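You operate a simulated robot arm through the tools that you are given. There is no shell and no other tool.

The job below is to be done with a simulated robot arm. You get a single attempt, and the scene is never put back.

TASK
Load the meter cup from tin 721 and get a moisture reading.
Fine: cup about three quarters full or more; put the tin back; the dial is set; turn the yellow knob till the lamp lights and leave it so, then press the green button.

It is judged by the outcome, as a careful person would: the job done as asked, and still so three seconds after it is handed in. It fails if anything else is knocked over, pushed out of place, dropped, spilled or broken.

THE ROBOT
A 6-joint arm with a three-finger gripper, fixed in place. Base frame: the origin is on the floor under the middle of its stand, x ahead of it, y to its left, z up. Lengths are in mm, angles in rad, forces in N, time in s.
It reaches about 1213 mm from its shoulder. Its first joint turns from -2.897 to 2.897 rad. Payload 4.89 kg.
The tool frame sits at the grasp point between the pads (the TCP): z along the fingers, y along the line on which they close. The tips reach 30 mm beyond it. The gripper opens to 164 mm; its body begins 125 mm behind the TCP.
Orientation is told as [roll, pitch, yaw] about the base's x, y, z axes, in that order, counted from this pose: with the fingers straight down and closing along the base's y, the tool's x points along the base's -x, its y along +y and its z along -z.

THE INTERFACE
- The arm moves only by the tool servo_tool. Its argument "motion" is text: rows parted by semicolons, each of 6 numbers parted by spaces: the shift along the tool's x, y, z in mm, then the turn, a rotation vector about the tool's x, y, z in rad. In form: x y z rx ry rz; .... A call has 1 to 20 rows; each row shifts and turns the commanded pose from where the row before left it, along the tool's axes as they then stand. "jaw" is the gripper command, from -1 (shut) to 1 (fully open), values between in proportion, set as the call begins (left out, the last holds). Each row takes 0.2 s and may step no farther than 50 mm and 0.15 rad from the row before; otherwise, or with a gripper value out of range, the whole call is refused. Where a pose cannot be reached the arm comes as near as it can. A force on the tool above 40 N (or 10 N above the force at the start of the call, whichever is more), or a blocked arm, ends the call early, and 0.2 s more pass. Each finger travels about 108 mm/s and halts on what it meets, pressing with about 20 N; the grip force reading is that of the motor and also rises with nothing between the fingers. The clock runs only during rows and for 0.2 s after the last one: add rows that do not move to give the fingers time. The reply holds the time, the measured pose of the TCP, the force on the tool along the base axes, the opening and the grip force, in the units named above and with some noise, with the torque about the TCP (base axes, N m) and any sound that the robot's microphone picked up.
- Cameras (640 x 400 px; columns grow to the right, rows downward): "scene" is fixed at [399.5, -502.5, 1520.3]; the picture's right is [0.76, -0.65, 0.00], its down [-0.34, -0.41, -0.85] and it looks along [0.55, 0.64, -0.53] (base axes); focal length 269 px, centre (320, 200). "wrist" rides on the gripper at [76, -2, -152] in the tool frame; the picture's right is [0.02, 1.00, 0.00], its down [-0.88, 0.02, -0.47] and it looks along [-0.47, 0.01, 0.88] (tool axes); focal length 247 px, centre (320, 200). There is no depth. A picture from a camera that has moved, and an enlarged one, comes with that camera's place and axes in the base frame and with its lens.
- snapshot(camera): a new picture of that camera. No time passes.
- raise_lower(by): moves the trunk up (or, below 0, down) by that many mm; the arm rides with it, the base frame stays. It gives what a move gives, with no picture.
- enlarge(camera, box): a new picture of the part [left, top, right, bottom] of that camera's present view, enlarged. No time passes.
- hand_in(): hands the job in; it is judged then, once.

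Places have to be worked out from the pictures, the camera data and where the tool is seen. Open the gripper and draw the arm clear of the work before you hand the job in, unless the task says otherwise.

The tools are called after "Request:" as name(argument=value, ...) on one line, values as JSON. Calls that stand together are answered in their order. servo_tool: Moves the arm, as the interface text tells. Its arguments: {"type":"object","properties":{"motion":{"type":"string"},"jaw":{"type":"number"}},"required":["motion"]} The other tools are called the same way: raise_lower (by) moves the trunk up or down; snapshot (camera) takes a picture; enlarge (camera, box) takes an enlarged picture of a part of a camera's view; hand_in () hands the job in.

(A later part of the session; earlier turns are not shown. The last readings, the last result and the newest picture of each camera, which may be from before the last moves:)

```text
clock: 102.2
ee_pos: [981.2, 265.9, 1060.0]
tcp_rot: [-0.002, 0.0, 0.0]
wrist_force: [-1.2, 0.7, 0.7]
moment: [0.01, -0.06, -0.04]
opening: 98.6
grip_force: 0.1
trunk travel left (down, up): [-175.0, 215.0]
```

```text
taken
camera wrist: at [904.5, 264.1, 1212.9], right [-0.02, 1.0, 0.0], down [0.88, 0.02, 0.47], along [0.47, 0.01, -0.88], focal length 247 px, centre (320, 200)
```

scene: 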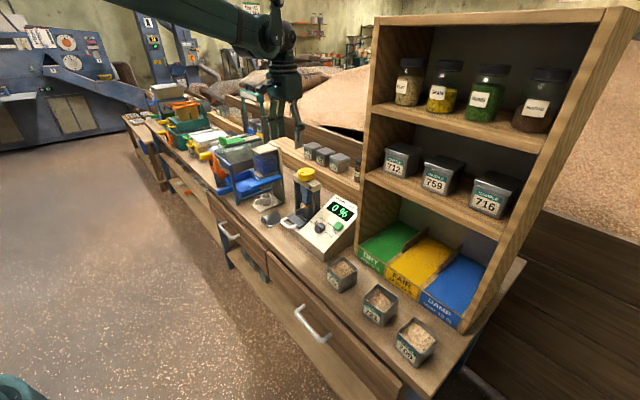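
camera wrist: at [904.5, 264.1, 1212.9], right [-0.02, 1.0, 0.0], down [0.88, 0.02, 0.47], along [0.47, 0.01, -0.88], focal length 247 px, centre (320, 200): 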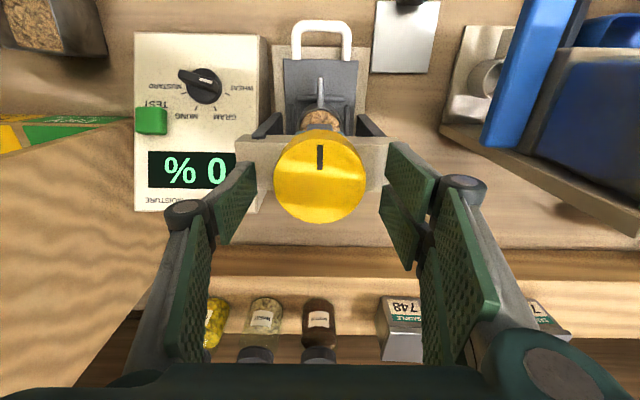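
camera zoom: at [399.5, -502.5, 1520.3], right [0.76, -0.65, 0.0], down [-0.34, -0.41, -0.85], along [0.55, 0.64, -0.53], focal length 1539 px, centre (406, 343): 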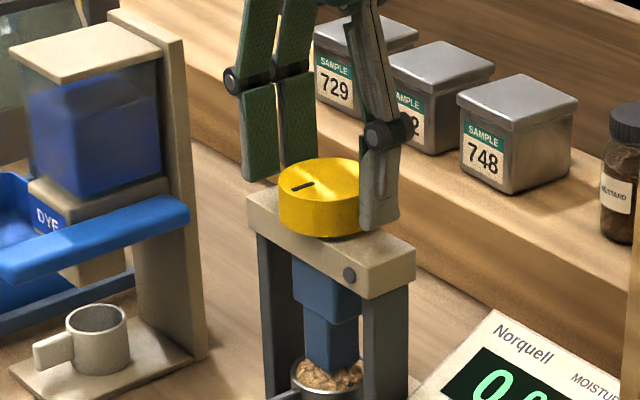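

The knob lies between the pads. I'll close on it.

Request:
servo_tool(motion="0 -0.7 0 0 0 0; 0 0 0 0 0 0; 0 0 0 0 0 0; 0 0 0 0 0 0", jaw=-0.5)

Request:
enlarge(camera="wrist", box=[200, 80, 440, 260])

Request:
enlarge(camera="scene", box=[270, 140, 340, 210])

```text
clock: 103.2
ee_pos: [980.1, 265.2, 1059.5]
tcp_rot: [0.0, -0.001, 0.001]
wrist_force: [6.6, 3.3, -2.3]
moment: [0.19, -0.41, -0.03]
opening: 66.9
grip_force: 44.0
trunk travel left (down, up): [-175.0, 215.0]
```

```text
2.22 times, centred on (320, 170) of wrist
camera zoom: at [904.9, 263.5, 1212.4], right [-0.02, 1.0, 0.0], down [0.88, 0.02, 0.47], along [0.47, 0.01, -0.88], focal length 549 px, centre (320, 267)
```

zoom: 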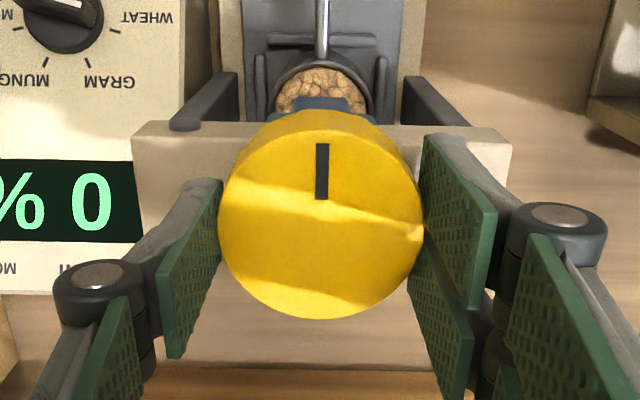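

```text
5.71 times, centred on (305, 175) of scene
camera zoom: at [399.5, -502.5, 1520.3], right [0.76, -0.65, 0.0], down [-0.34, -0.41, -0.85], along [0.55, 0.64, -0.53], focal length 1539 px, centre (406, 343)
```

zoom: 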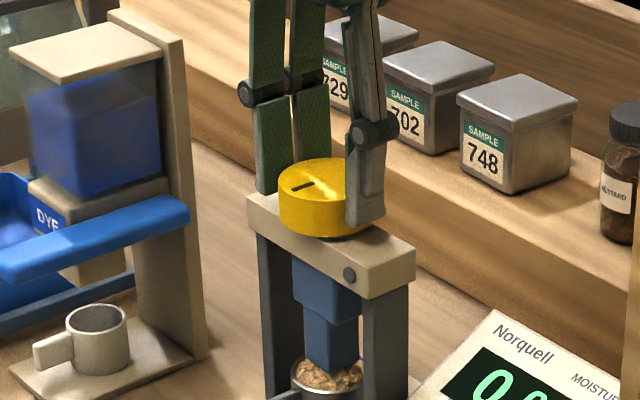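

Gripped at 66.9 mm. I'll turn clockwise as seen from above by 0.3 rad, then check the pointer, plunger and lamp.

Request:
servo_tool(motion="0 0 0 0 0 0.1; 0 0 0 0 0 0.1; 0 0 0 0 0 0.1; 0 0 0 0 0 0")

Request:
enlarge(camera="wrist", box=[200, 80, 440, 260])

Request:
enlarge(camera="scene", box=[270, 140, 340, 210])

```text
clock: 104.2
ee_pos: [980.6, 264.3, 1060.1]
tcp_rot: [-0.001, 0.001, -0.301]
wrist_force: [13.7, 6.8, -3.0]
moment: [0.3, -0.64, -0.03]
opening: 66.6
grip_force: 45.3
trunk travel left (down, up): [-175.0, 215.0]
```

```text
2.22 times, centred on (320, 170) of wrist
camera zoom: at [907.7, 285.9, 1212.4], right [0.28, 0.96, 0.0], down [0.85, -0.24, 0.47], along [0.45, -0.13, -0.88], focal length 549 px, centre (320, 267)
```

zoom: 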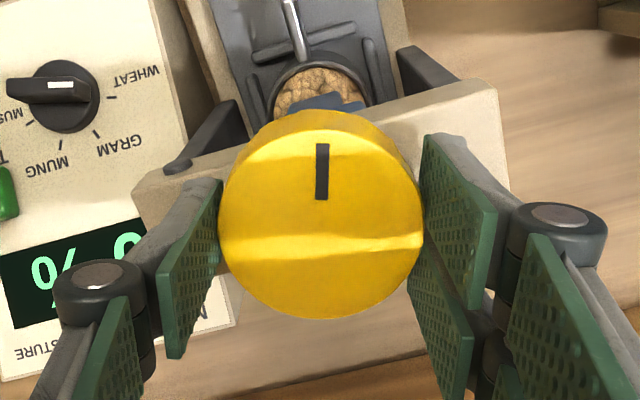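

```text
5.71 times, centred on (305, 175) of scene
camera zoom: at [399.5, -502.5, 1520.3], right [0.76, -0.65, 0.0], down [-0.34, -0.41, -0.85], along [0.55, 0.64, -0.53], focal length 1539 px, centre (406, 343)
```

zoom: 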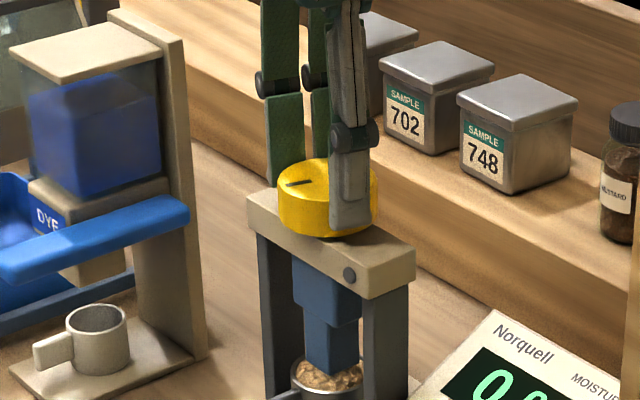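

The pointer turns with the gripper. I'll zoom on the plunger and lamp while continuing clockwise, easing the small side force.

Request:
servo_tool(motion="-0.4 0.3 0 0 0 0.1; 0 0 0 0 0 0.1; 0 0 0 0 0 0.1; 0 0 0 0 0 0.1; 0 0 0 0 0 0")

Request:
enlarge(camera="scene", box=[285, 165, 325, 215])

```text
clock: 105.4
ee_pos: [981.2, 265.9, 1060.3]
tcp_rot: [-0.001, 0.0, -0.701]
wrist_force: [0.4, 0.6, -9.5]
moment: [-0.11, 0.19, 0.05]
opening: 66.7
grip_force: 44.8
trunk travel left (down, up): [-175.0, 215.0]
```

```text
8.00 times, centred on (305, 190) of scene
camera zoom: at [399.5, -502.5, 1520.3], right [0.76, -0.65, 0.0], down [-0.34, -0.41, -0.85], along [0.55, 0.64, -0.53], focal length 2154 px, centre (440, 280)
```

zoom: 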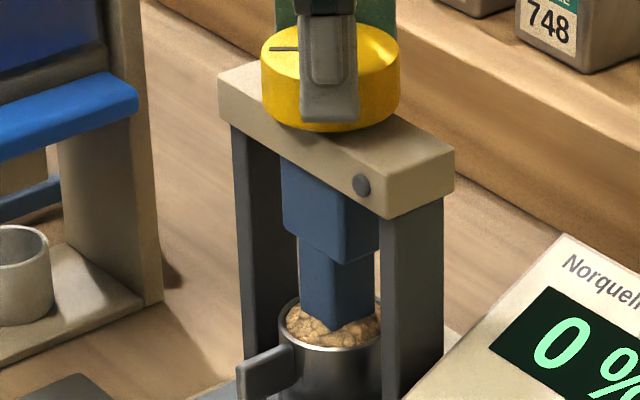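

Clockwise lowers the plunger, about 6 mm so far, and it is just meeting the grain. The lamp is still dark. I'll continue in small steps, checking the lamp after each.

Request:
servo_tool(motion="0 0 0.3 0 0 0.1; 0 0 0 0 0 0.1; 0 0 0 0 0 0")

Request:
enlarge(camera="scene", box=[285, 165, 325, 215])

Request:
servo_tool(motion="0 0 0 0 0 0.1; 0 0 0 0 0 0.1; 0 0 0 0 0 0")

Request:
enlarge(camera="scene", box=[285, 165, 325, 215])

```text
clock: 106.2
ee_pos: [980.4, 264.7, 1059.2]
tcp_rot: [-0.001, 0.0, -0.901]
wrist_force: [-10.6, -7.2, -14.4]
moment: [-0.3, 0.5, 0.02]
opening: 66.8
grip_force: 44.5
trunk travel left (down, up): [-175.0, 215.0]
```

```text
8.00 times, centred on (305, 190) of scene
camera zoom: at [399.5, -502.5, 1520.3], right [0.76, -0.65, 0.0], down [-0.34, -0.41, -0.85], along [0.55, 0.64, -0.53], focal length 2154 px, centre (440, 280)
```

zoom: 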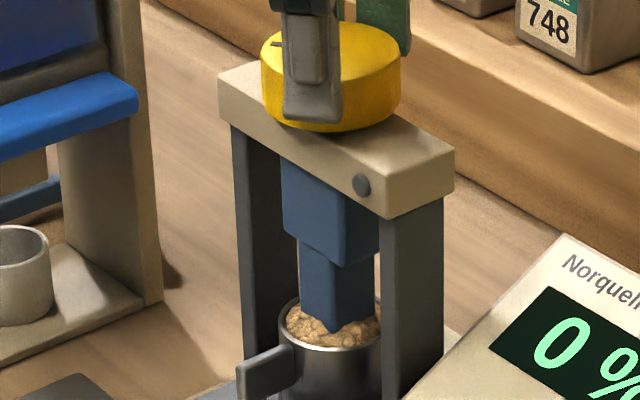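

```text
clock: 107.0
ee_pos: [980.7, 264.7, 1059.3]
tcp_rot: [0.001, 0.0, -1.1]
wrist_force: [-24.8, -10.3, -24.3]
moment: [-0.36, 0.6, 0.02]
opening: 66.6
grip_force: 45.3
trunk travel left (down, up): [-175.0, 215.0]
```

```text
8.00 times, centred on (305, 190) of scene
camera zoom: at [399.5, -502.5, 1520.3], right [0.76, -0.65, 0.0], down [-0.34, -0.41, -0.85], along [0.55, 0.64, -0.53], focal length 2154 px, centre (440, 280)
```

zoom: 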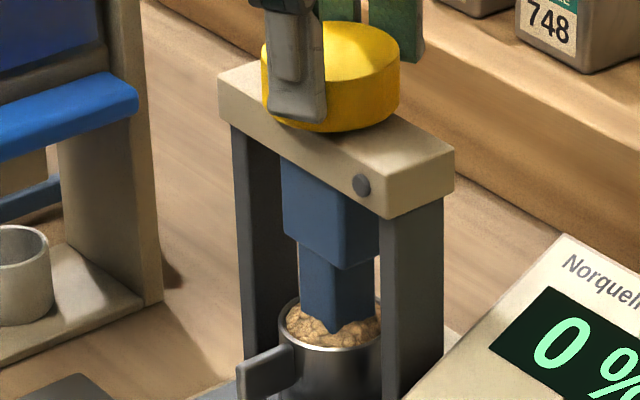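

The plunger is pressing into the grain and the lamp is still dark. Side forces are building from a slight axis offset, so I'll shift the tool about 1 mm to relieve them and continue in 0.1 rad steps.

Request:
servo_tool(motion="0.1 -1.07 1 0 0 0; 0 0 0 0 0 0.1; 0 0 0 0 0 0")

Request:
enlarge(camera="scene", box=[285, 165, 325, 215])

Request:
servo_tool(motion="0 0 0 0 0 0.1; 0 0 0 0 0 0")

Request:
enlarge(camera="scene", box=[285, 165, 325, 215])

```text
clock: 107.8
ee_pos: [979.3, 264.7, 1059.3]
tcp_rot: [0.002, 0.0, -1.2]
wrist_force: [0.5, -0.5, 3.5]
moment: [-0.04, 0.0, 0.01]
opening: 66.7
grip_force: 44.9
trunk travel left (down, up): [-175.0, 215.0]
```

```text
8.00 times, centred on (305, 190) of scene
camera zoom: at [399.5, -502.5, 1520.3], right [0.76, -0.65, 0.0], down [-0.34, -0.41, -0.85], along [0.55, 0.64, -0.53], focal length 2154 px, centre (440, 280)
```

zoom: 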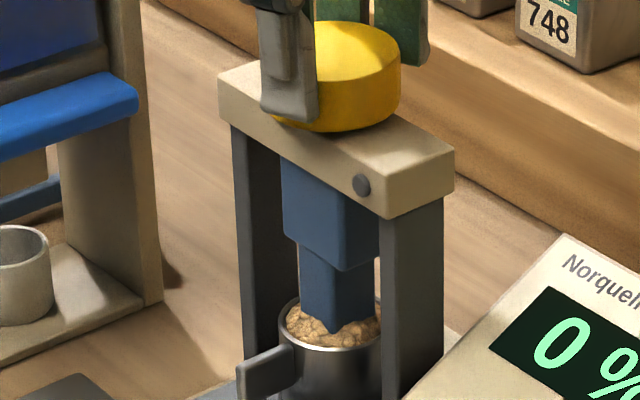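

```text
clock: 108.4
ee_pos: [980.2, 265.0, 1059.9]
tcp_rot: [0.001, 0.0, -1.302]
wrist_force: [9.3, 3.2, 13.3]
moment: [0.1, -0.44, -0.01]
opening: 66.5
grip_force: 45.4
trunk travel left (down, up): [-175.0, 215.0]
```

```text
8.00 times, centred on (305, 190) of scene
camera zoom: at [399.5, -502.5, 1520.3], right [0.76, -0.65, 0.0], down [-0.34, -0.41, -0.85], along [0.55, 0.64, -0.53], focal length 2154 px, centre (440, 280)
```

zoom: 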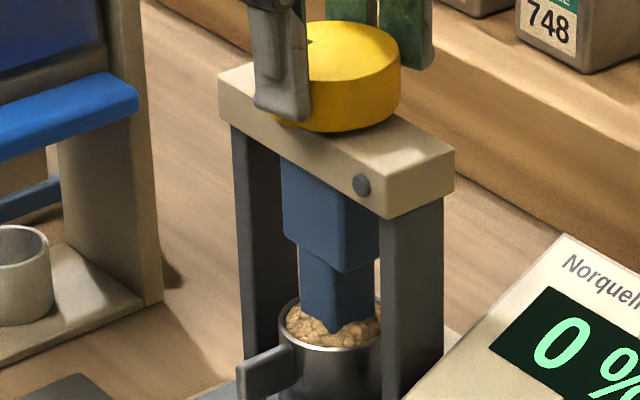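

Forces have settled and the lamp is still dark. I'll continue.

Request:
servo_tool(motion="0 0 0 0 0 0.1; 0 0 0 0 0 0")

Request:
enlarge(camera="scene", box=[285, 165, 325, 215])

Request:
servo_tool(motion="0 0 0 0 0 0.1; 0 0 0 0 0 0")

Request:
enlarge(camera="scene", box=[285, 165, 325, 215])

```text
clock: 109.0
ee_pos: [980.5, 265.3, 1060.0]
tcp_rot: [0.002, 0.0, -1.4]
wrist_force: [15.8, 3.8, 23.9]
moment: [0.17, -0.47, -0.01]
opening: 67.0
grip_force: 45.2
trunk travel left (down, up): [-175.0, 215.0]
```

```text
8.00 times, centred on (305, 190) of scene
camera zoom: at [399.5, -502.5, 1520.3], right [0.76, -0.65, 0.0], down [-0.34, -0.41, -0.85], along [0.55, 0.64, -0.53], focal length 2154 px, centre (440, 280)
```

zoom: 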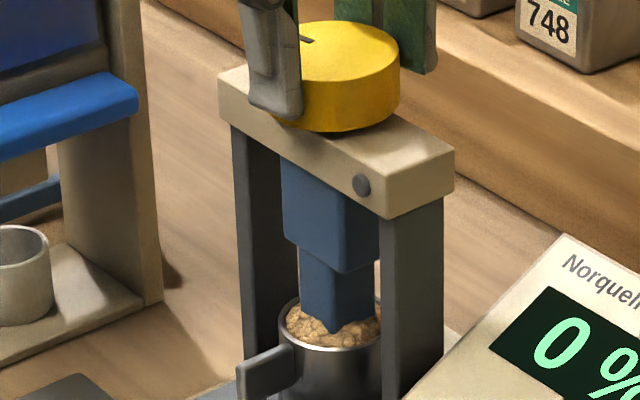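

```text
clock: 109.6
ee_pos: [979.0, 264.9, 1059.8]
tcp_rot: [0.002, 0.001, -1.502]
wrist_force: [20.1, 6.5, 27.1]
moment: [0.19, -0.71, 0.02]
opening: 66.7
grip_force: 44.8
trunk travel left (down, up): [-175.0, 215.0]
```

```text
8.00 times, centred on (305, 190) of scene
camera zoom: at [399.5, -502.5, 1520.3], right [0.76, -0.65, 0.0], down [-0.34, -0.41, -0.85], along [0.55, 0.64, -0.53], focal length 2154 px, centre (440, 280)
```

zoom: 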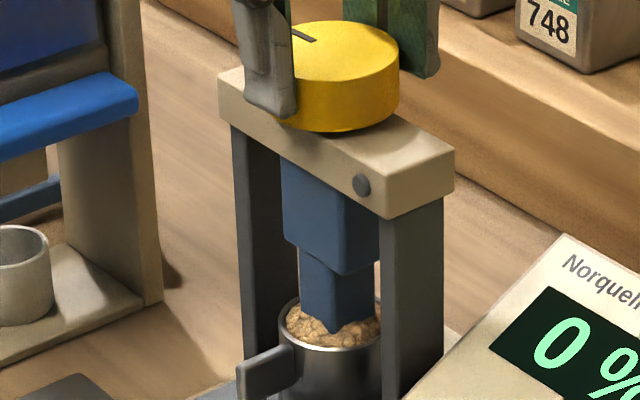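

The lamp is still dark. I'll relieve the side and vertical forces, then keep turning.

Request:
servo_tool(motion="0.24 0.92 -1.2 0 0 0; 0 0 0 0 0 0.1; 0 0 0 0 0 0")

Request:
enlarge(camera="scene", box=[285, 165, 325, 215])

Request:
servo_tool(motion="0 0 0 0 0 0.1; 0 0 0 0 0 0")

Request:
enlarge(camera="scene", box=[285, 165, 325, 215])

Request:
enlarge(camera="wrist", box=[200, 80, 440, 260])

```text
clock: 110.4
ee_pos: [980.3, 265.7, 1059.5]
tcp_rot: [-0.002, 0.0, -1.599]
wrist_force: [-7.6, -1.3, -4.4]
moment: [0.05, 0.19, 0.01]
opening: 66.6
grip_force: 45.1
trunk travel left (down, up): [-175.0, 215.0]
```

```text
8.00 times, centred on (305, 190) of scene
camera zoom: at [399.5, -502.5, 1520.3], right [0.76, -0.65, 0.0], down [-0.34, -0.41, -0.85], along [0.55, 0.64, -0.53], focal length 2154 px, centre (440, 280)
```

zoom: 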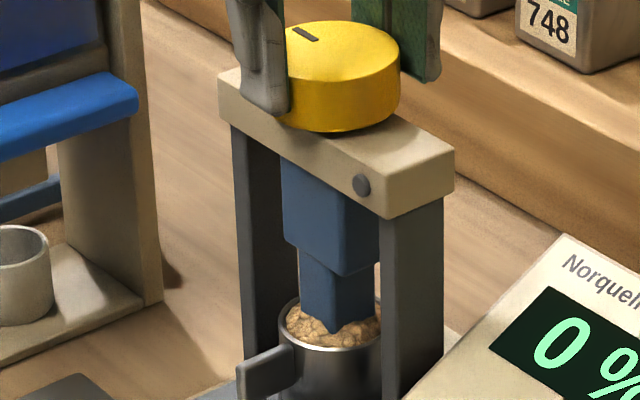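

```text
clock: 111.0
ee_pos: [979.3, 264.9, 1060.3]
tcp_rot: [-0.002, 0.0, -1.702]
wrist_force: [-24.7, -6.0, -19.1]
moment: [-0.18, 0.74, 0.03]
opening: 66.5
grip_force: 44.5
trunk travel left (down, up): [-175.0, 215.0]
```

```text
8.00 times, centred on (305, 190) of scene
camera zoom: at [399.5, -502.5, 1520.3], right [0.76, -0.65, 0.0], down [-0.34, -0.41, -0.85], along [0.55, 0.64, -0.53], focal length 2154 px, centre (440, 280)
```

zoom: 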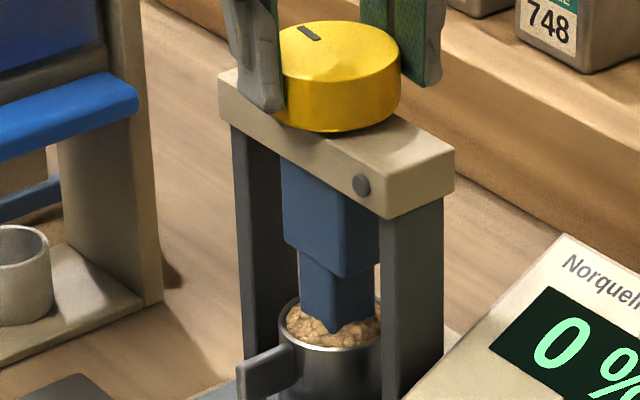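

```text
2.22 times, centred on (320, 170) of wrist
camera zoom: at [988.5, 340.5, 1212.4], right [0.99, -0.11, 0.0], down [-0.1, -0.88, 0.47], along [-0.05, -0.47, -0.88], focal length 549 px, centre (320, 267)
```

zoom: 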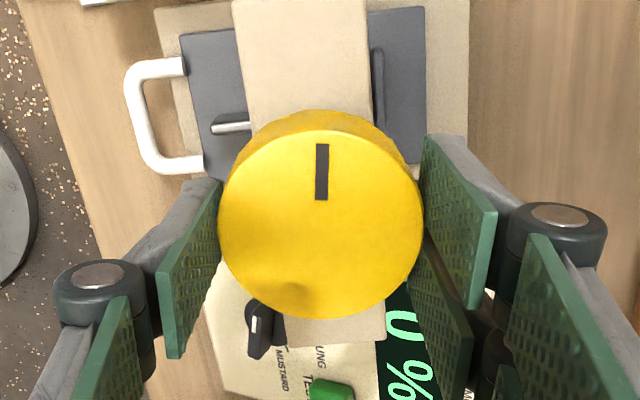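

The pointer is still aligned with the gripper after 1.7 rad, so the knob isn't slipping. The plunger is going down about 8 mm/rad and the lamp is still dark. I'll ease the forces and continue.

Request:
servo_tool(motion="-0.25 -0.65 0.6 0 0 0; 0 0 0 0 0 0.1; 0 0 0 0 0 0")

Request:
enlarge(camera="scene", box=[285, 165, 325, 215])

Request:
servo_tool(motion="0 0 0 0 0 0.1; 0 0 0 0 0 0")

Request:
enlarge(camera="scene", box=[285, 165, 325, 215])

```text
clock: 111.8
ee_pos: [979.3, 264.5, 1060.3]
tcp_rot: [0.0, 0.0, -1.802]
wrist_force: [-16.1, -1.9, -11.9]
moment: [-0.15, 0.51, 0.01]
opening: 66.9
grip_force: 45.2
trunk travel left (down, up): [-175.0, 215.0]
```

```text
8.00 times, centred on (305, 190) of scene
camera zoom: at [399.5, -502.5, 1520.3], right [0.76, -0.65, 0.0], down [-0.34, -0.41, -0.85], along [0.55, 0.64, -0.53], focal length 2154 px, centre (440, 280)
```

zoom: 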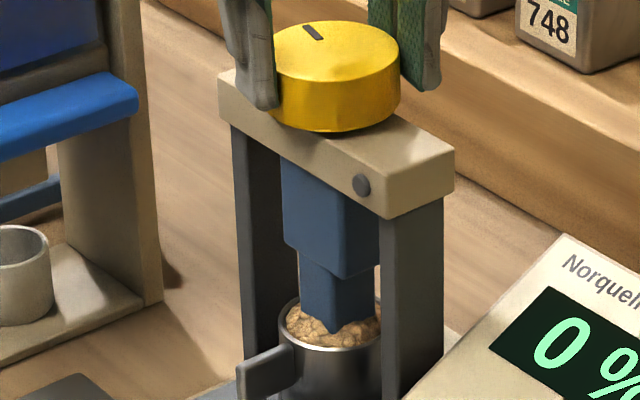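

```text
clock: 112.4
ee_pos: [979.5, 264.1, 1060.2]
tcp_rot: [0.0, 0.001, -1.903]
wrist_force: [-15.9, -1.7, -12.1]
moment: [0.0, 0.32, 0.06]
opening: 66.9
grip_force: 44.8
trunk travel left (down, up): [-175.0, 215.0]
```

```text
8.00 times, centred on (305, 190) of scene
camera zoom: at [399.5, -502.5, 1520.3], right [0.76, -0.65, 0.0], down [-0.34, -0.41, -0.85], along [0.55, 0.64, -0.53], focal length 2154 px, centre (440, 280)
```

zoom: 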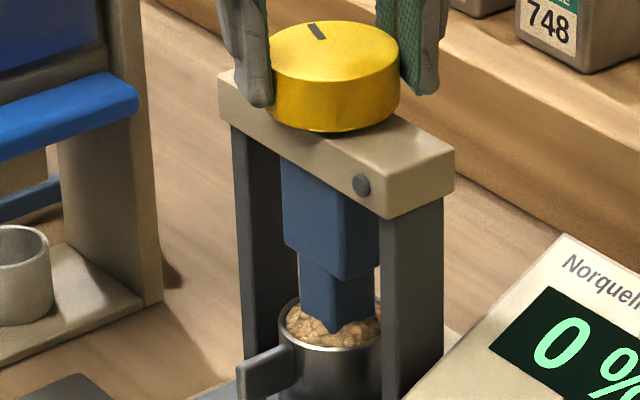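

The lamp is still dark at 1.9 rad, and the side forces are moderate. I'll continue stepwise.

Request:
servo_tool(motion="-0.2 -0.5 0.4 0 0 0; 0 0 0 0 0 0.1; 0 0 0 0 0 0")

Request:
enlarge(camera="scene", box=[285, 165, 325, 215])

Request:
servo_tool(motion="0 0 0 0 0 0.1; 0 0 0 0 0 0")

Request:
enlarge(camera="scene", box=[285, 165, 325, 215])

```text
clock: 113.2
ee_pos: [979.8, 264.5, 1060.4]
tcp_rot: [0.001, -0.001, -2.002]
wrist_force: [-0.5, 2.8, 6.1]
moment: [-0.01, 0.01, 0.01]
opening: 66.8
grip_force: 45.3
trunk travel left (down, up): [-175.0, 215.0]
```

```text
8.00 times, centred on (305, 190) of scene
camera zoom: at [399.5, -502.5, 1520.3], right [0.76, -0.65, 0.0], down [-0.34, -0.41, -0.85], along [0.55, 0.64, -0.53], focal length 2154 px, centre (440, 280)
```

zoom: 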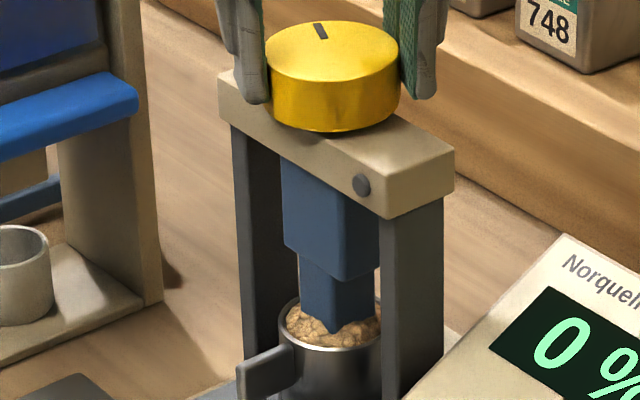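

```text
clock: 113.8
ee_pos: [979.6, 265.6, 1059.0]
tcp_rot: [0.002, 0.002, -2.102]
wrist_force: [7.1, 5.7, 13.8]
moment: [0.08, -0.32, -0.02]
opening: 66.9
grip_force: 45.2
trunk travel left (down, up): [-175.0, 215.0]
```

```text
8.00 times, centred on (305, 190) of scene
camera zoom: at [399.5, -502.5, 1520.3], right [0.76, -0.65, 0.0], down [-0.34, -0.41, -0.85], along [0.55, 0.64, -0.53], focal length 2154 px, centre (440, 280)
```

zoom: 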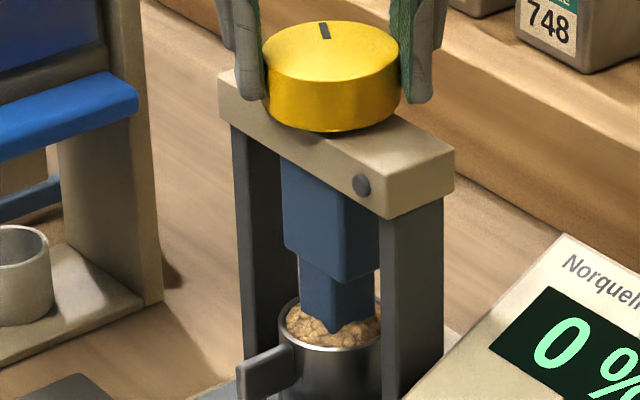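

Turning well at 2.1 rad, and the lamp is still dark. I'll keep going in the same way.

Request:
servo_tool(motion="0 0 -0.5 0 0 0.1; 0 0 0 0 0 0")

Request:
enlarge(camera="scene", box=[285, 165, 325, 215])

Request:
servo_tool(motion="0 0 0 0 0 0.1; 0 0 0 0 0 0")

Request:
enlarge(camera="scene", box=[285, 165, 325, 215])

```text
clock: 114.4
ee_pos: [979.3, 264.6, 1059.8]
tcp_rot: [-0.001, 0.003, -2.201]
wrist_force: [7.6, 7.7, 7.4]
moment: [0.38, -0.64, -0.02]
opening: 66.8
grip_force: 45.4
trunk travel left (down, up): [-175.0, 215.0]
```

```text
8.00 times, centred on (305, 190) of scene
camera zoom: at [399.5, -502.5, 1520.3], right [0.76, -0.65, 0.0], down [-0.34, -0.41, -0.85], along [0.55, 0.64, -0.53], focal length 2154 px, centre (440, 280)
```

zoom: 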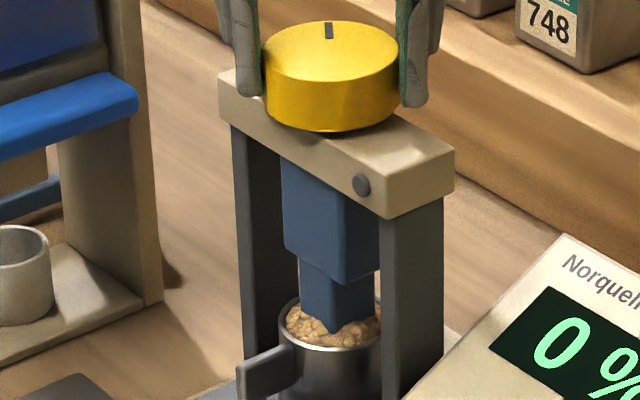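

```text
clock: 115.0
ee_pos: [978.6, 265.7, 1059.8]
tcp_rot: [0.0, 0.0, -2.303]
wrist_force: [6.7, 10.9, 4.6]
moment: [0.36, -0.34, 0.01]
opening: 66.9
grip_force: 45.0
trunk travel left (down, up): [-175.0, 215.0]
```

```text
8.00 times, centred on (305, 190) of scene
camera zoom: at [399.5, -502.5, 1520.3], right [0.76, -0.65, 0.0], down [-0.34, -0.41, -0.85], along [0.55, 0.64, -0.53], focal length 2154 px, centre (440, 280)
```

zoom: 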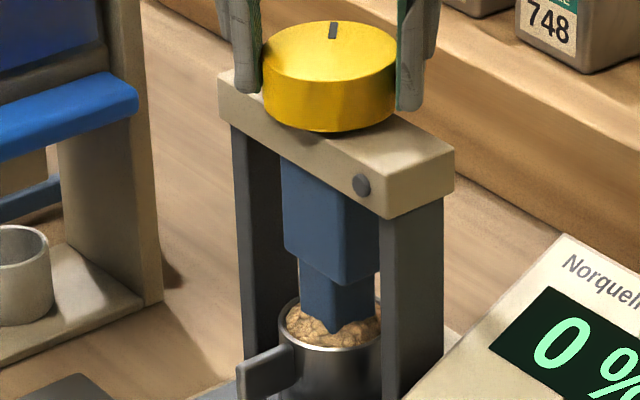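

At 2.3 rad the plunger is still descending and the lamp is dark. I'll continue.

Request:
servo_tool(motion="0 0 0 0 0 0.1; 0 0 0 0 0 0")

Request:
enlarge(camera="scene", box=[285, 165, 325, 215])

Request:
servo_tool(motion="0 0 0 0 0 0.1; 0 0 0 0 0 0")

Request:
enlarge(camera="scene", box=[285, 165, 325, 215])

```text
clock: 115.6
ee_pos: [979.1, 264.2, 1060.4]
tcp_rot: [0.0, 0.002, -2.403]
wrist_force: [7.5, 11.7, 4.9]
moment: [0.4, -0.11, 0.0]
opening: 66.7
grip_force: 44.9
trunk travel left (down, up): [-175.0, 215.0]
```

```text
8.00 times, centred on (305, 190) of scene
camera zoom: at [399.5, -502.5, 1520.3], right [0.76, -0.65, 0.0], down [-0.34, -0.41, -0.85], along [0.55, 0.64, -0.53], focal length 2154 px, centre (440, 280)
```

zoom: 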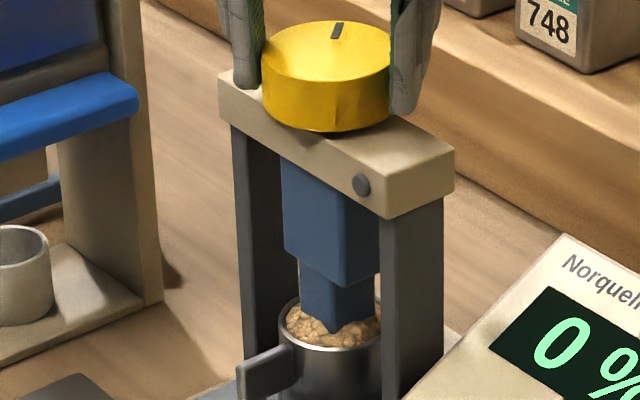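

```text
clock: 116.2
ee_pos: [979.9, 265.6, 1060.3]
tcp_rot: [0.001, 0.0, -2.501]
wrist_force: [9.6, 12.0, 8.7]
moment: [0.23, -0.16, -0.01]
opening: 67.2
grip_force: 45.3
trunk travel left (down, up): [-175.0, 215.0]
```

```text
8.00 times, centred on (305, 190) of scene
camera zoom: at [399.5, -502.5, 1520.3], right [0.76, -0.65, 0.0], down [-0.34, -0.41, -0.85], along [0.55, 0.64, -0.53], focal length 2154 px, centre (440, 280)
```

zoom: 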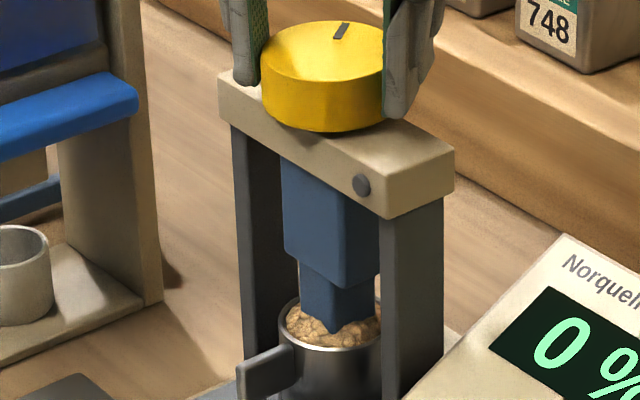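

Still dark at 2.5 rad. I'll try two more single steps, watching for any reach limit, and after that I'd regrip.

Request:
servo_tool(motion="0 0 0 0 0 0.1; 0 0 0 0 0 0")

Request:
enlarge(camera="scene", box=[285, 165, 325, 215])

```text
clock: 116.8
ee_pos: [978.4, 265.2, 1060.7]
tcp_rot: [-0.001, -0.001, -2.6]
wrist_force: [11.3, 13.7, 9.6]
moment: [0.26, -0.33, -0.05]
opening: 66.7
grip_force: 44.7
trunk travel left (down, up): [-175.0, 215.0]
```

```text
8.00 times, centred on (305, 190) of scene
camera zoom: at [399.5, -502.5, 1520.3], right [0.76, -0.65, 0.0], down [-0.34, -0.41, -0.85], along [0.55, 0.64, -0.53], focal length 2154 px, centre (440, 280)
```

zoom: 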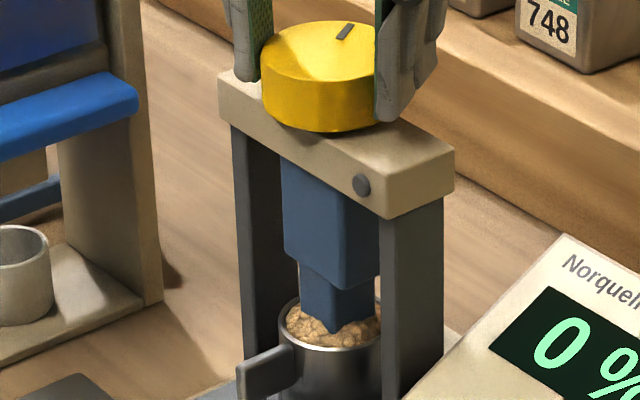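

I'll regrip to stay away from wrist limits. That means opening, rising, unwinding 2.8 rad above the knob, and checking the pointer doesn't spring back.

Request:
servo_tool(motion="0 0 0 0 0 0; 0 0 0 0 0 0; 0 0 -20 0 0 0; 0 0 -20 0 0 0; 0 0 -20 0 0 0", jaw=0.2)

Request:
enlarge(camera="scene", box=[285, 165, 325, 215])

Request:
servo_tool(motion="0 0 0 0 0 -0.14; 0 0 0 0 0 -0.14; 0 0 0 0 0 -0.14; 0 0 0 0 0 -0.14; 0 0 0 0 0 -0.14; 0 0 0 0 0 -0.14; 0 0 0 0 0 -0.14; 0 0 0 0 0 -0.14; 0 0 0 0 0 -0.14; 0 0 0 0 0 -0.14; 0 0 0 0 0 -0.14; 0 0 0 0 0 -0.14; 0 0 0 0 0 -0.14; 0 0 0 0 0 -0.14; 0 0 0 0 0 -0.14; 0 0 0 0 0 -0.14; 0 0 0 0 0 -0.14; 0 0 0 0 0 -0.14; 0 0 0 0 0 -0.14; 0 0 0 0 0 -0.14")

Request:
snapshot(camera="wrist")

Request:
enlarge(camera="scene", box=[285, 165, 325, 215])

```text
clock: 118.0
ee_pos: [979.3, 264.8, 1119.1]
tcp_rot: [0.001, 0.002, -2.601]
wrist_force: [0.9, 1.5, -0.1]
moment: [-0.01, 0.06, -0.01]
opening: 98.6
grip_force: 0.1
trunk travel left (down, up): [-175.0, 215.0]
```

```text
8.00 times, centred on (305, 190) of scene
camera zoom: at [399.5, -502.5, 1520.3], right [0.76, -0.65, 0.0], down [-0.34, -0.41, -0.85], along [0.55, 0.64, -0.53], focal length 2154 px, centre (440, 280)
```

zoom: 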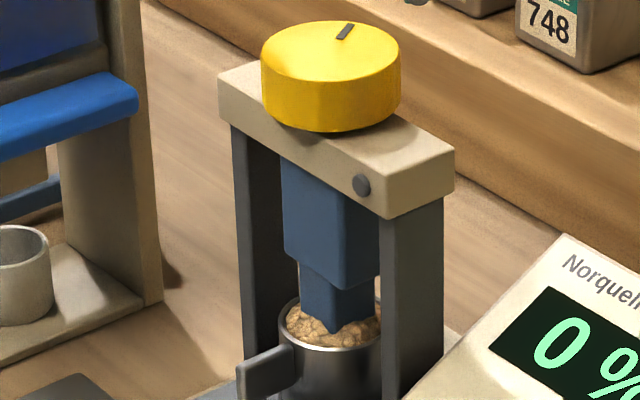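

```text
clock: 122.2
ee_pos: [979.4, 263.8, 1119.3]
tcp_rot: [-0.002, -0.002, 0.201]
wrist_force: [-0.3, 0.8, 0.0]
moment: [0.01, 0.01, -0.04]
opening: 98.5
grip_force: 0.3
trunk travel left (down, up): [-175.0, 215.0]
```

```text
taken
camera wrist: at [905.1, 247.6, 1272.5], right [-0.22, 0.98, 0.0], down [0.86, 0.19, 0.47], along [0.46, 0.1, -0.88], focal length 247 px, centre (320, 200)
```

wrist: 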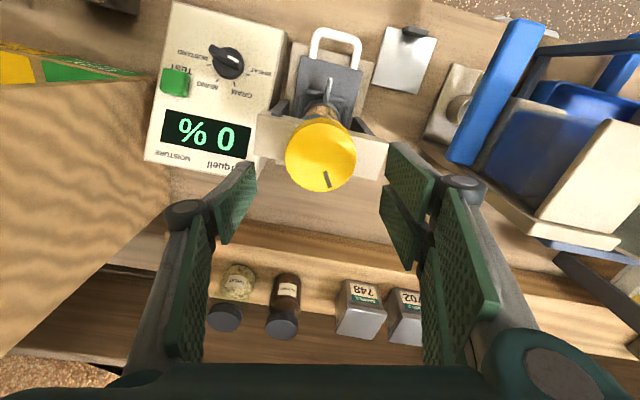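

```text
8.00 times, centred on (305, 190) of scene
camera zoom: at [399.5, -502.5, 1520.3], right [0.76, -0.65, 0.0], down [-0.34, -0.41, -0.85], along [0.55, 0.64, -0.53], focal length 2154 px, centre (440, 280)
```

zoom: 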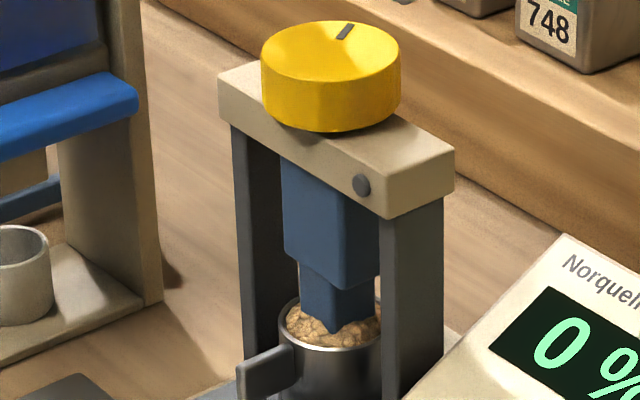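

The knob holds its position when released. The gripper is unwound to +0.2 rad, so I'll go back down and grip again.

Request:
servo_tool(motion="0 0.6 20 0 0 0; 0 0 20 0 0 0; 0 0 20 0 0 0")

Request:
servo_tool(motion="0 0 0 0 0 0; 0 0 0 0 0 0; 0 0 0 0 0 0; 0 0 0 0 0 0", jaw=-0.5)

Request:
servo_tool(motion="0 0 0 0 0 0.1; 0 0 0 0 0 0.1; 0 0 0 0 0 0")

Request:
enlarge(camera="scene", box=[285, 165, 325, 215])

```text
clock: 123.0
ee_pos: [978.5, 265.0, 1060.0]
tcp_rot: [0.002, -0.001, 0.2]
wrist_force: [0.3, -0.2, -0.6]
moment: [0.01, -0.09, 0.01]
opening: 98.2
grip_force: 0.1
trunk travel left (down, up): [-175.0, 215.0]
```

```text
clock: 124.0
ee_pos: [978.0, 264.7, 1059.5]
tcp_rot: [-0.001, 0.0, 0.2]
wrist_force: [0.7, 2.7, -5.4]
moment: [0.12, -0.18, -0.01]
opening: 66.8
grip_force: 44.8
trunk travel left (down, up): [-175.0, 215.0]
```

```text
clock: 124.8
ee_pos: [979.8, 265.8, 1060.9]
tcp_rot: [0.0, 0.001, 0.0]
wrist_force: [-2.3, 5.3, -4.4]
moment: [0.09, 0.32, 0.02]
opening: 67.0
grip_force: 44.7
trunk travel left (down, up): [-175.0, 215.0]
```

```text
8.00 times, centred on (305, 190) of scene
camera zoom: at [399.5, -502.5, 1520.3], right [0.76, -0.65, 0.0], down [-0.34, -0.41, -0.85], along [0.55, 0.64, -0.53], focal length 2154 px, centre (440, 280)
```

zoom: 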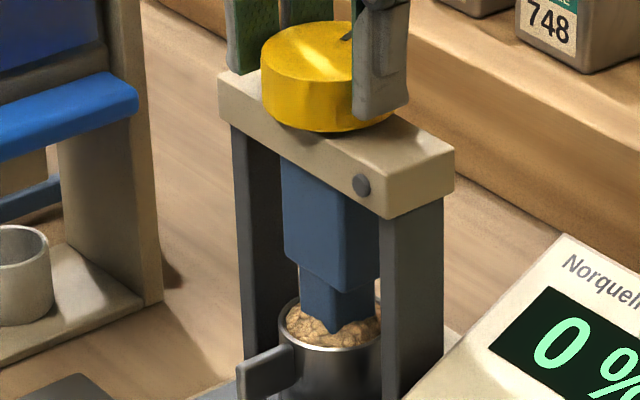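

The grip is good and forces are low. The knob has turned 2.8 rad in total, and the lamp is still dark. I'll continue in 0.1 rad steps with a look after each.

Request:
servo_tool(motion="0 0 0 0 0 0.1; 0 0 0 0 0 0")

Request:
enlarge(camera="scene", box=[285, 165, 325, 215])

Request:
servo_tool(motion="0 0 0 0 0 0.1; 0 0 0 0 0 0")

Request:
enlarge(camera="scene", box=[285, 165, 325, 215])

```text
clock: 125.4
ee_pos: [979.0, 264.9, 1060.1]
tcp_rot: [0.0, 0.0, -0.101]
wrist_force: [-3.9, 4.9, -4.1]
moment: [0.15, 0.22, -0.04]
opening: 67.0
grip_force: 44.7
trunk travel left (down, up): [-175.0, 215.0]
```

```text
8.00 times, centred on (305, 190) of scene
camera zoom: at [399.5, -502.5, 1520.3], right [0.76, -0.65, 0.0], down [-0.34, -0.41, -0.85], along [0.55, 0.64, -0.53], focal length 2154 px, centre (440, 280)
```

zoom: 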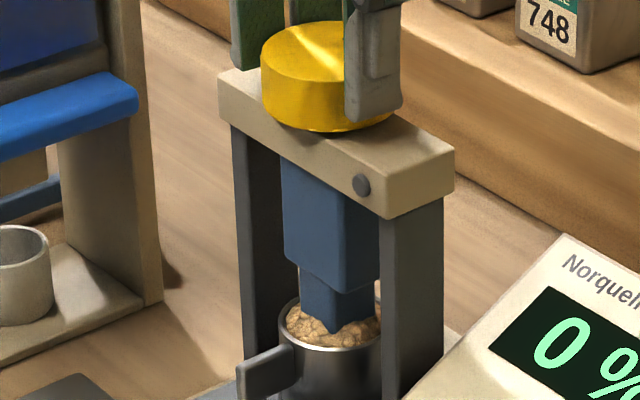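

```text
clock: 126.0
ee_pos: [979.1, 265.3, 1060.4]
tcp_rot: [0.0, -0.001, -0.202]
wrist_force: [-5.3, 5.6, -5.5]
moment: [0.17, 0.15, 0.02]
opening: 67.1
grip_force: 45.4
trunk travel left (down, up): [-175.0, 215.0]
```

```text
8.00 times, centred on (305, 190) of scene
camera zoom: at [399.5, -502.5, 1520.3], right [0.76, -0.65, 0.0], down [-0.34, -0.41, -0.85], along [0.55, 0.64, -0.53], focal length 2154 px, centre (440, 280)
```

zoom: 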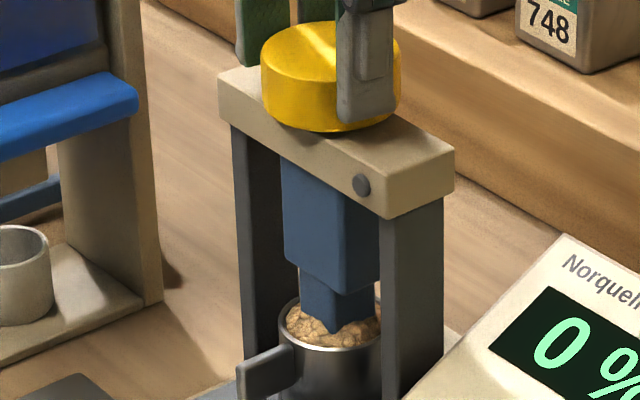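

3.0 rad in total and still dark. I'll keep stepping.

Request:
servo_tool(motion="0 0 0 0 0 0.1; 0 0 0 0 0 0")

Request:
enlarge(camera="scene", box=[285, 165, 325, 215])

Request:
servo_tool(motion="0 0 0 0 0 0.1; 0 0 0 0 0 0")

Request:
enlarge(camera="scene", box=[285, 165, 325, 215])

Request:
servo_tool(motion="0 0 0 0 0 0.1; 0 0 0 0 0 0")

Request:
enlarge(camera="scene", box=[285, 165, 325, 215])

```text
clock: 126.6
ee_pos: [978.4, 265.6, 1060.3]
tcp_rot: [0.0, 0.0, -0.303]
wrist_force: [-7.5, 8.0, -7.9]
moment: [0.17, 0.23, 0.03]
opening: 66.8
grip_force: 45.3
trunk travel left (down, up): [-175.0, 215.0]
```

```text
8.00 times, centred on (305, 190) of scene
camera zoom: at [399.5, -502.5, 1520.3], right [0.76, -0.65, 0.0], down [-0.34, -0.41, -0.85], along [0.55, 0.64, -0.53], focal length 2154 px, centre (440, 280)
```

zoom: 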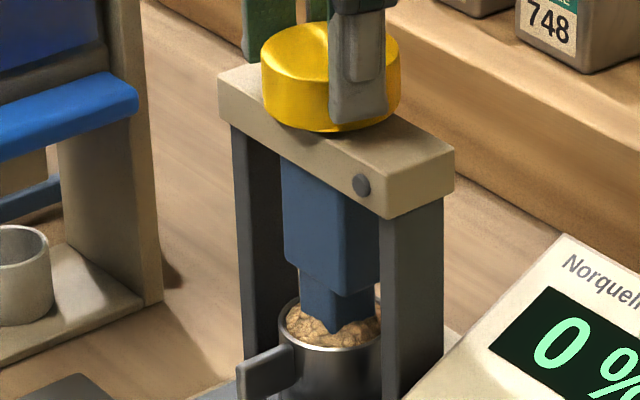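

```text
clock: 127.2
ee_pos: [980.1, 266.5, 1060.3]
tcp_rot: [-0.001, 0.001, -0.402]
wrist_force: [-8.4, 9.5, -9.4]
moment: [0.29, 0.35, 0.0]
opening: 66.7
grip_force: 45.4
trunk travel left (down, up): [-175.0, 215.0]
```

```text
8.00 times, centred on (305, 190) of scene
camera zoom: at [399.5, -502.5, 1520.3], right [0.76, -0.65, 0.0], down [-0.34, -0.41, -0.85], along [0.55, 0.64, -0.53], focal length 2154 px, centre (440, 280)
```

zoom: 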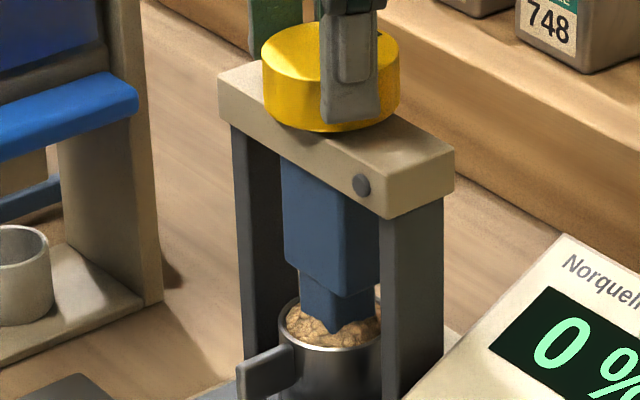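

```text
clock: 127.8
ee_pos: [979.9, 265.7, 1060.8]
tcp_rot: [0.0, 0.0, -0.5]
wrist_force: [-8.8, 9.6, -9.6]
moment: [0.27, 0.28, 0.02]
opening: 66.5
grip_force: 44.5
trunk travel left (down, up): [-175.0, 215.0]
```

```text
8.00 times, centred on (305, 190) of scene
camera zoom: at [399.5, -502.5, 1520.3], right [0.76, -0.65, 0.0], down [-0.34, -0.41, -0.85], along [0.55, 0.64, -0.53], focal length 2154 px, centre (440, 280)
```

zoom: 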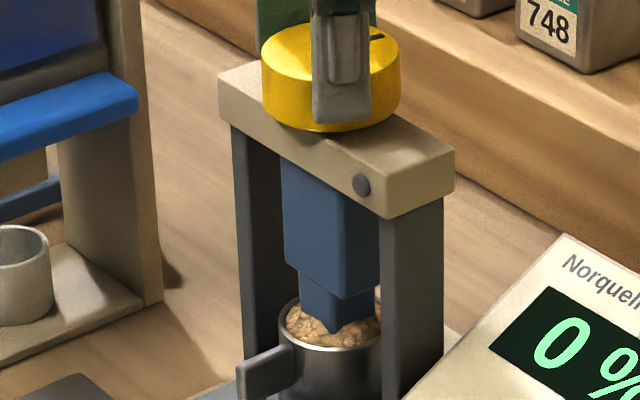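

3.3 rad in total and no lamp yet. The plunger is well into the cup and nothing is being pushed over the rim. I'll continue.

Request:
servo_tool(motion="0.2 0.4 0.3 0 0 0.1; 0 0 0 0 0 0")

Request:
enlarge(camera="scene", box=[285, 165, 325, 215])

Request:
servo_tool(motion="0 0 0 0 0 0.1; 0 0 0 0 0 0")

Request:
enlarge(camera="scene", box=[285, 165, 325, 215])

Request:
servo_tool(motion="0 0 0 0 0 0.1; 0 0 0 0 0 0")

Request:
enlarge(camera="scene", box=[285, 165, 325, 215])

```text
clock: 128.4
ee_pos: [979.4, 265.8, 1059.7]
tcp_rot: [0.0, 0.001, -0.602]
wrist_force: [-10.9, 10.0, -5.3]
moment: [0.23, 0.58, -0.01]
opening: 66.9
grip_force: 45.0
trunk travel left (down, up): [-175.0, 215.0]
```

```text
8.00 times, centred on (305, 190) of scene
camera zoom: at [399.5, -502.5, 1520.3], right [0.76, -0.65, 0.0], down [-0.34, -0.41, -0.85], along [0.55, 0.64, -0.53], focal length 2154 px, centre (440, 280)
```

zoom: 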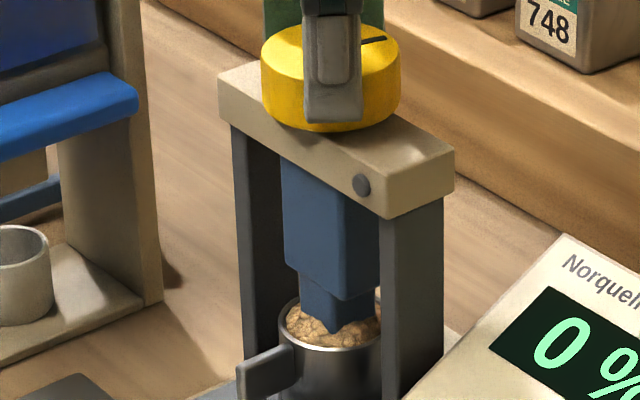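

```text
clock: 129.0
ee_pos: [978.0, 264.6, 1059.6]
tcp_rot: [-0.002, -0.003, -0.702]
wrist_force: [-5.3, 8.5, -1.5]
moment: [0.11, 0.38, -0.03]
opening: 66.7
grip_force: 45.0
trunk travel left (down, up): [-175.0, 215.0]
```

```text
8.00 times, centred on (305, 190) of scene
camera zoom: at [399.5, -502.5, 1520.3], right [0.76, -0.65, 0.0], down [-0.34, -0.41, -0.85], along [0.55, 0.64, -0.53], focal length 2154 px, centre (440, 280)
```

zoom: 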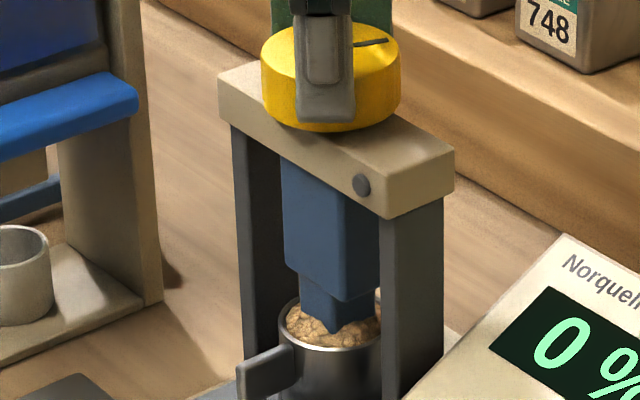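

```text
clock: 129.6
ee_pos: [978.4, 266.4, 1059.9]
tcp_rot: [0.001, 0.0, -0.803]
wrist_force: [-3.1, 7.7, 1.6]
moment: [0.1, -0.05, 0.02]
opening: 67.0
grip_force: 44.7
trunk travel left (down, up): [-175.0, 215.0]
```

```text
8.00 times, centred on (305, 190) of scene
camera zoom: at [399.5, -502.5, 1520.3], right [0.76, -0.65, 0.0], down [-0.34, -0.41, -0.85], along [0.55, 0.64, -0.53], focal length 2154 px, centre (440, 280)
```

zoom: 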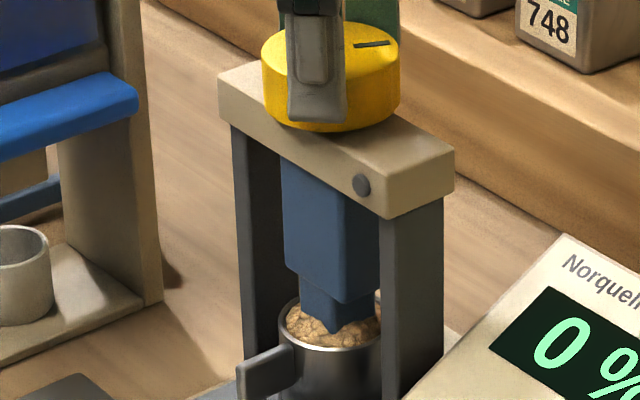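

3.6 rad in total, and the lamp is still dark. I'll continue the same stepping.

Request:
servo_tool(motion="0 0 0 0 0 0.1; 0 0 0 0 0 0")

Request:
enlarge(camera="scene", box=[285, 165, 325, 215])

Request:
servo_tool(motion="0 0 0 0 0 0.1; 0 0 0 0 0 0")

Request:
enlarge(camera="scene", box=[285, 165, 325, 215])

Request:
servo_tool(motion="0 0 0 0 0 0.1; 0 0 0 0 0 0")

Request:
enlarge(camera="scene", box=[285, 165, 325, 215])

```text
clock: 130.2
ee_pos: [978.8, 266.1, 1058.7]
tcp_rot: [-0.002, 0.0, -0.901]
wrist_force: [4.1, 10.6, 8.5]
moment: [0.19, 0.05, 0.0]
opening: 66.9
grip_force: 44.6
trunk travel left (down, up): [-175.0, 215.0]
```

```text
8.00 times, centred on (305, 190) of scene
camera zoom: at [399.5, -502.5, 1520.3], right [0.76, -0.65, 0.0], down [-0.34, -0.41, -0.85], along [0.55, 0.64, -0.53], focal length 2154 px, centre (440, 280)
```

zoom: 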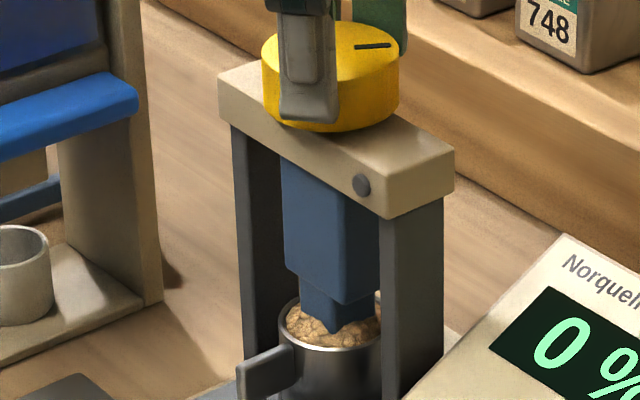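

```text
clock: 130.8
ee_pos: [977.7, 266.6, 1058.8]
tcp_rot: [0.0, 0.0, -1.002]
wrist_force: [14.8, 14.2, 17.8]
moment: [0.41, -0.37, 0.03]
opening: 67.0
grip_force: 44.3
trunk travel left (down, up): [-175.0, 215.0]
```

```text
8.00 times, centred on (305, 190) of scene
camera zoom: at [399.5, -502.5, 1520.3], right [0.76, -0.65, 0.0], down [-0.34, -0.41, -0.85], along [0.55, 0.64, -0.53], focal length 2154 px, centre (440, 280)
```

zoom: 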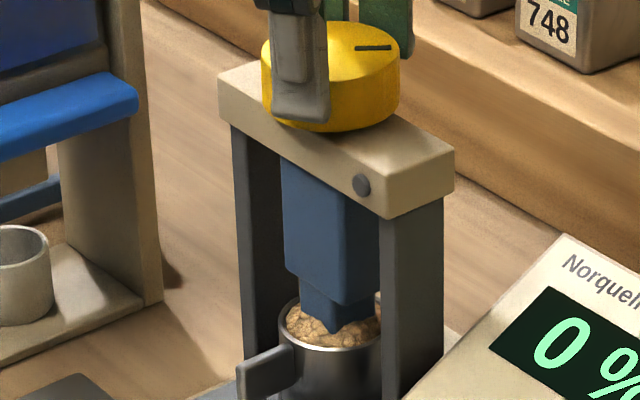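

```text
clock: 131.4
ee_pos: [979.0, 266.5, 1059.8]
tcp_rot: [0.003, 0.001, -1.1]
wrist_force: [20.9, 16.7, 22.5]
moment: [0.44, -0.96, -0.01]
opening: 66.8
grip_force: 44.8
trunk travel left (down, up): [-175.0, 215.0]
```

```text
8.00 times, centred on (305, 190) of scene
camera zoom: at [399.5, -502.5, 1520.3], right [0.76, -0.65, 0.0], down [-0.34, -0.41, -0.85], along [0.55, 0.64, -0.53], focal length 2154 px, centre (440, 280)
```

zoom: 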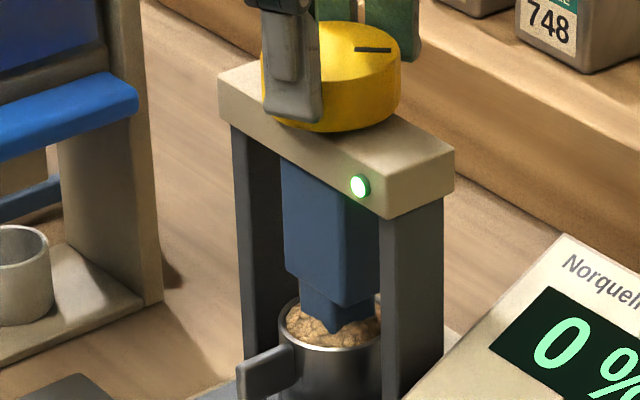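

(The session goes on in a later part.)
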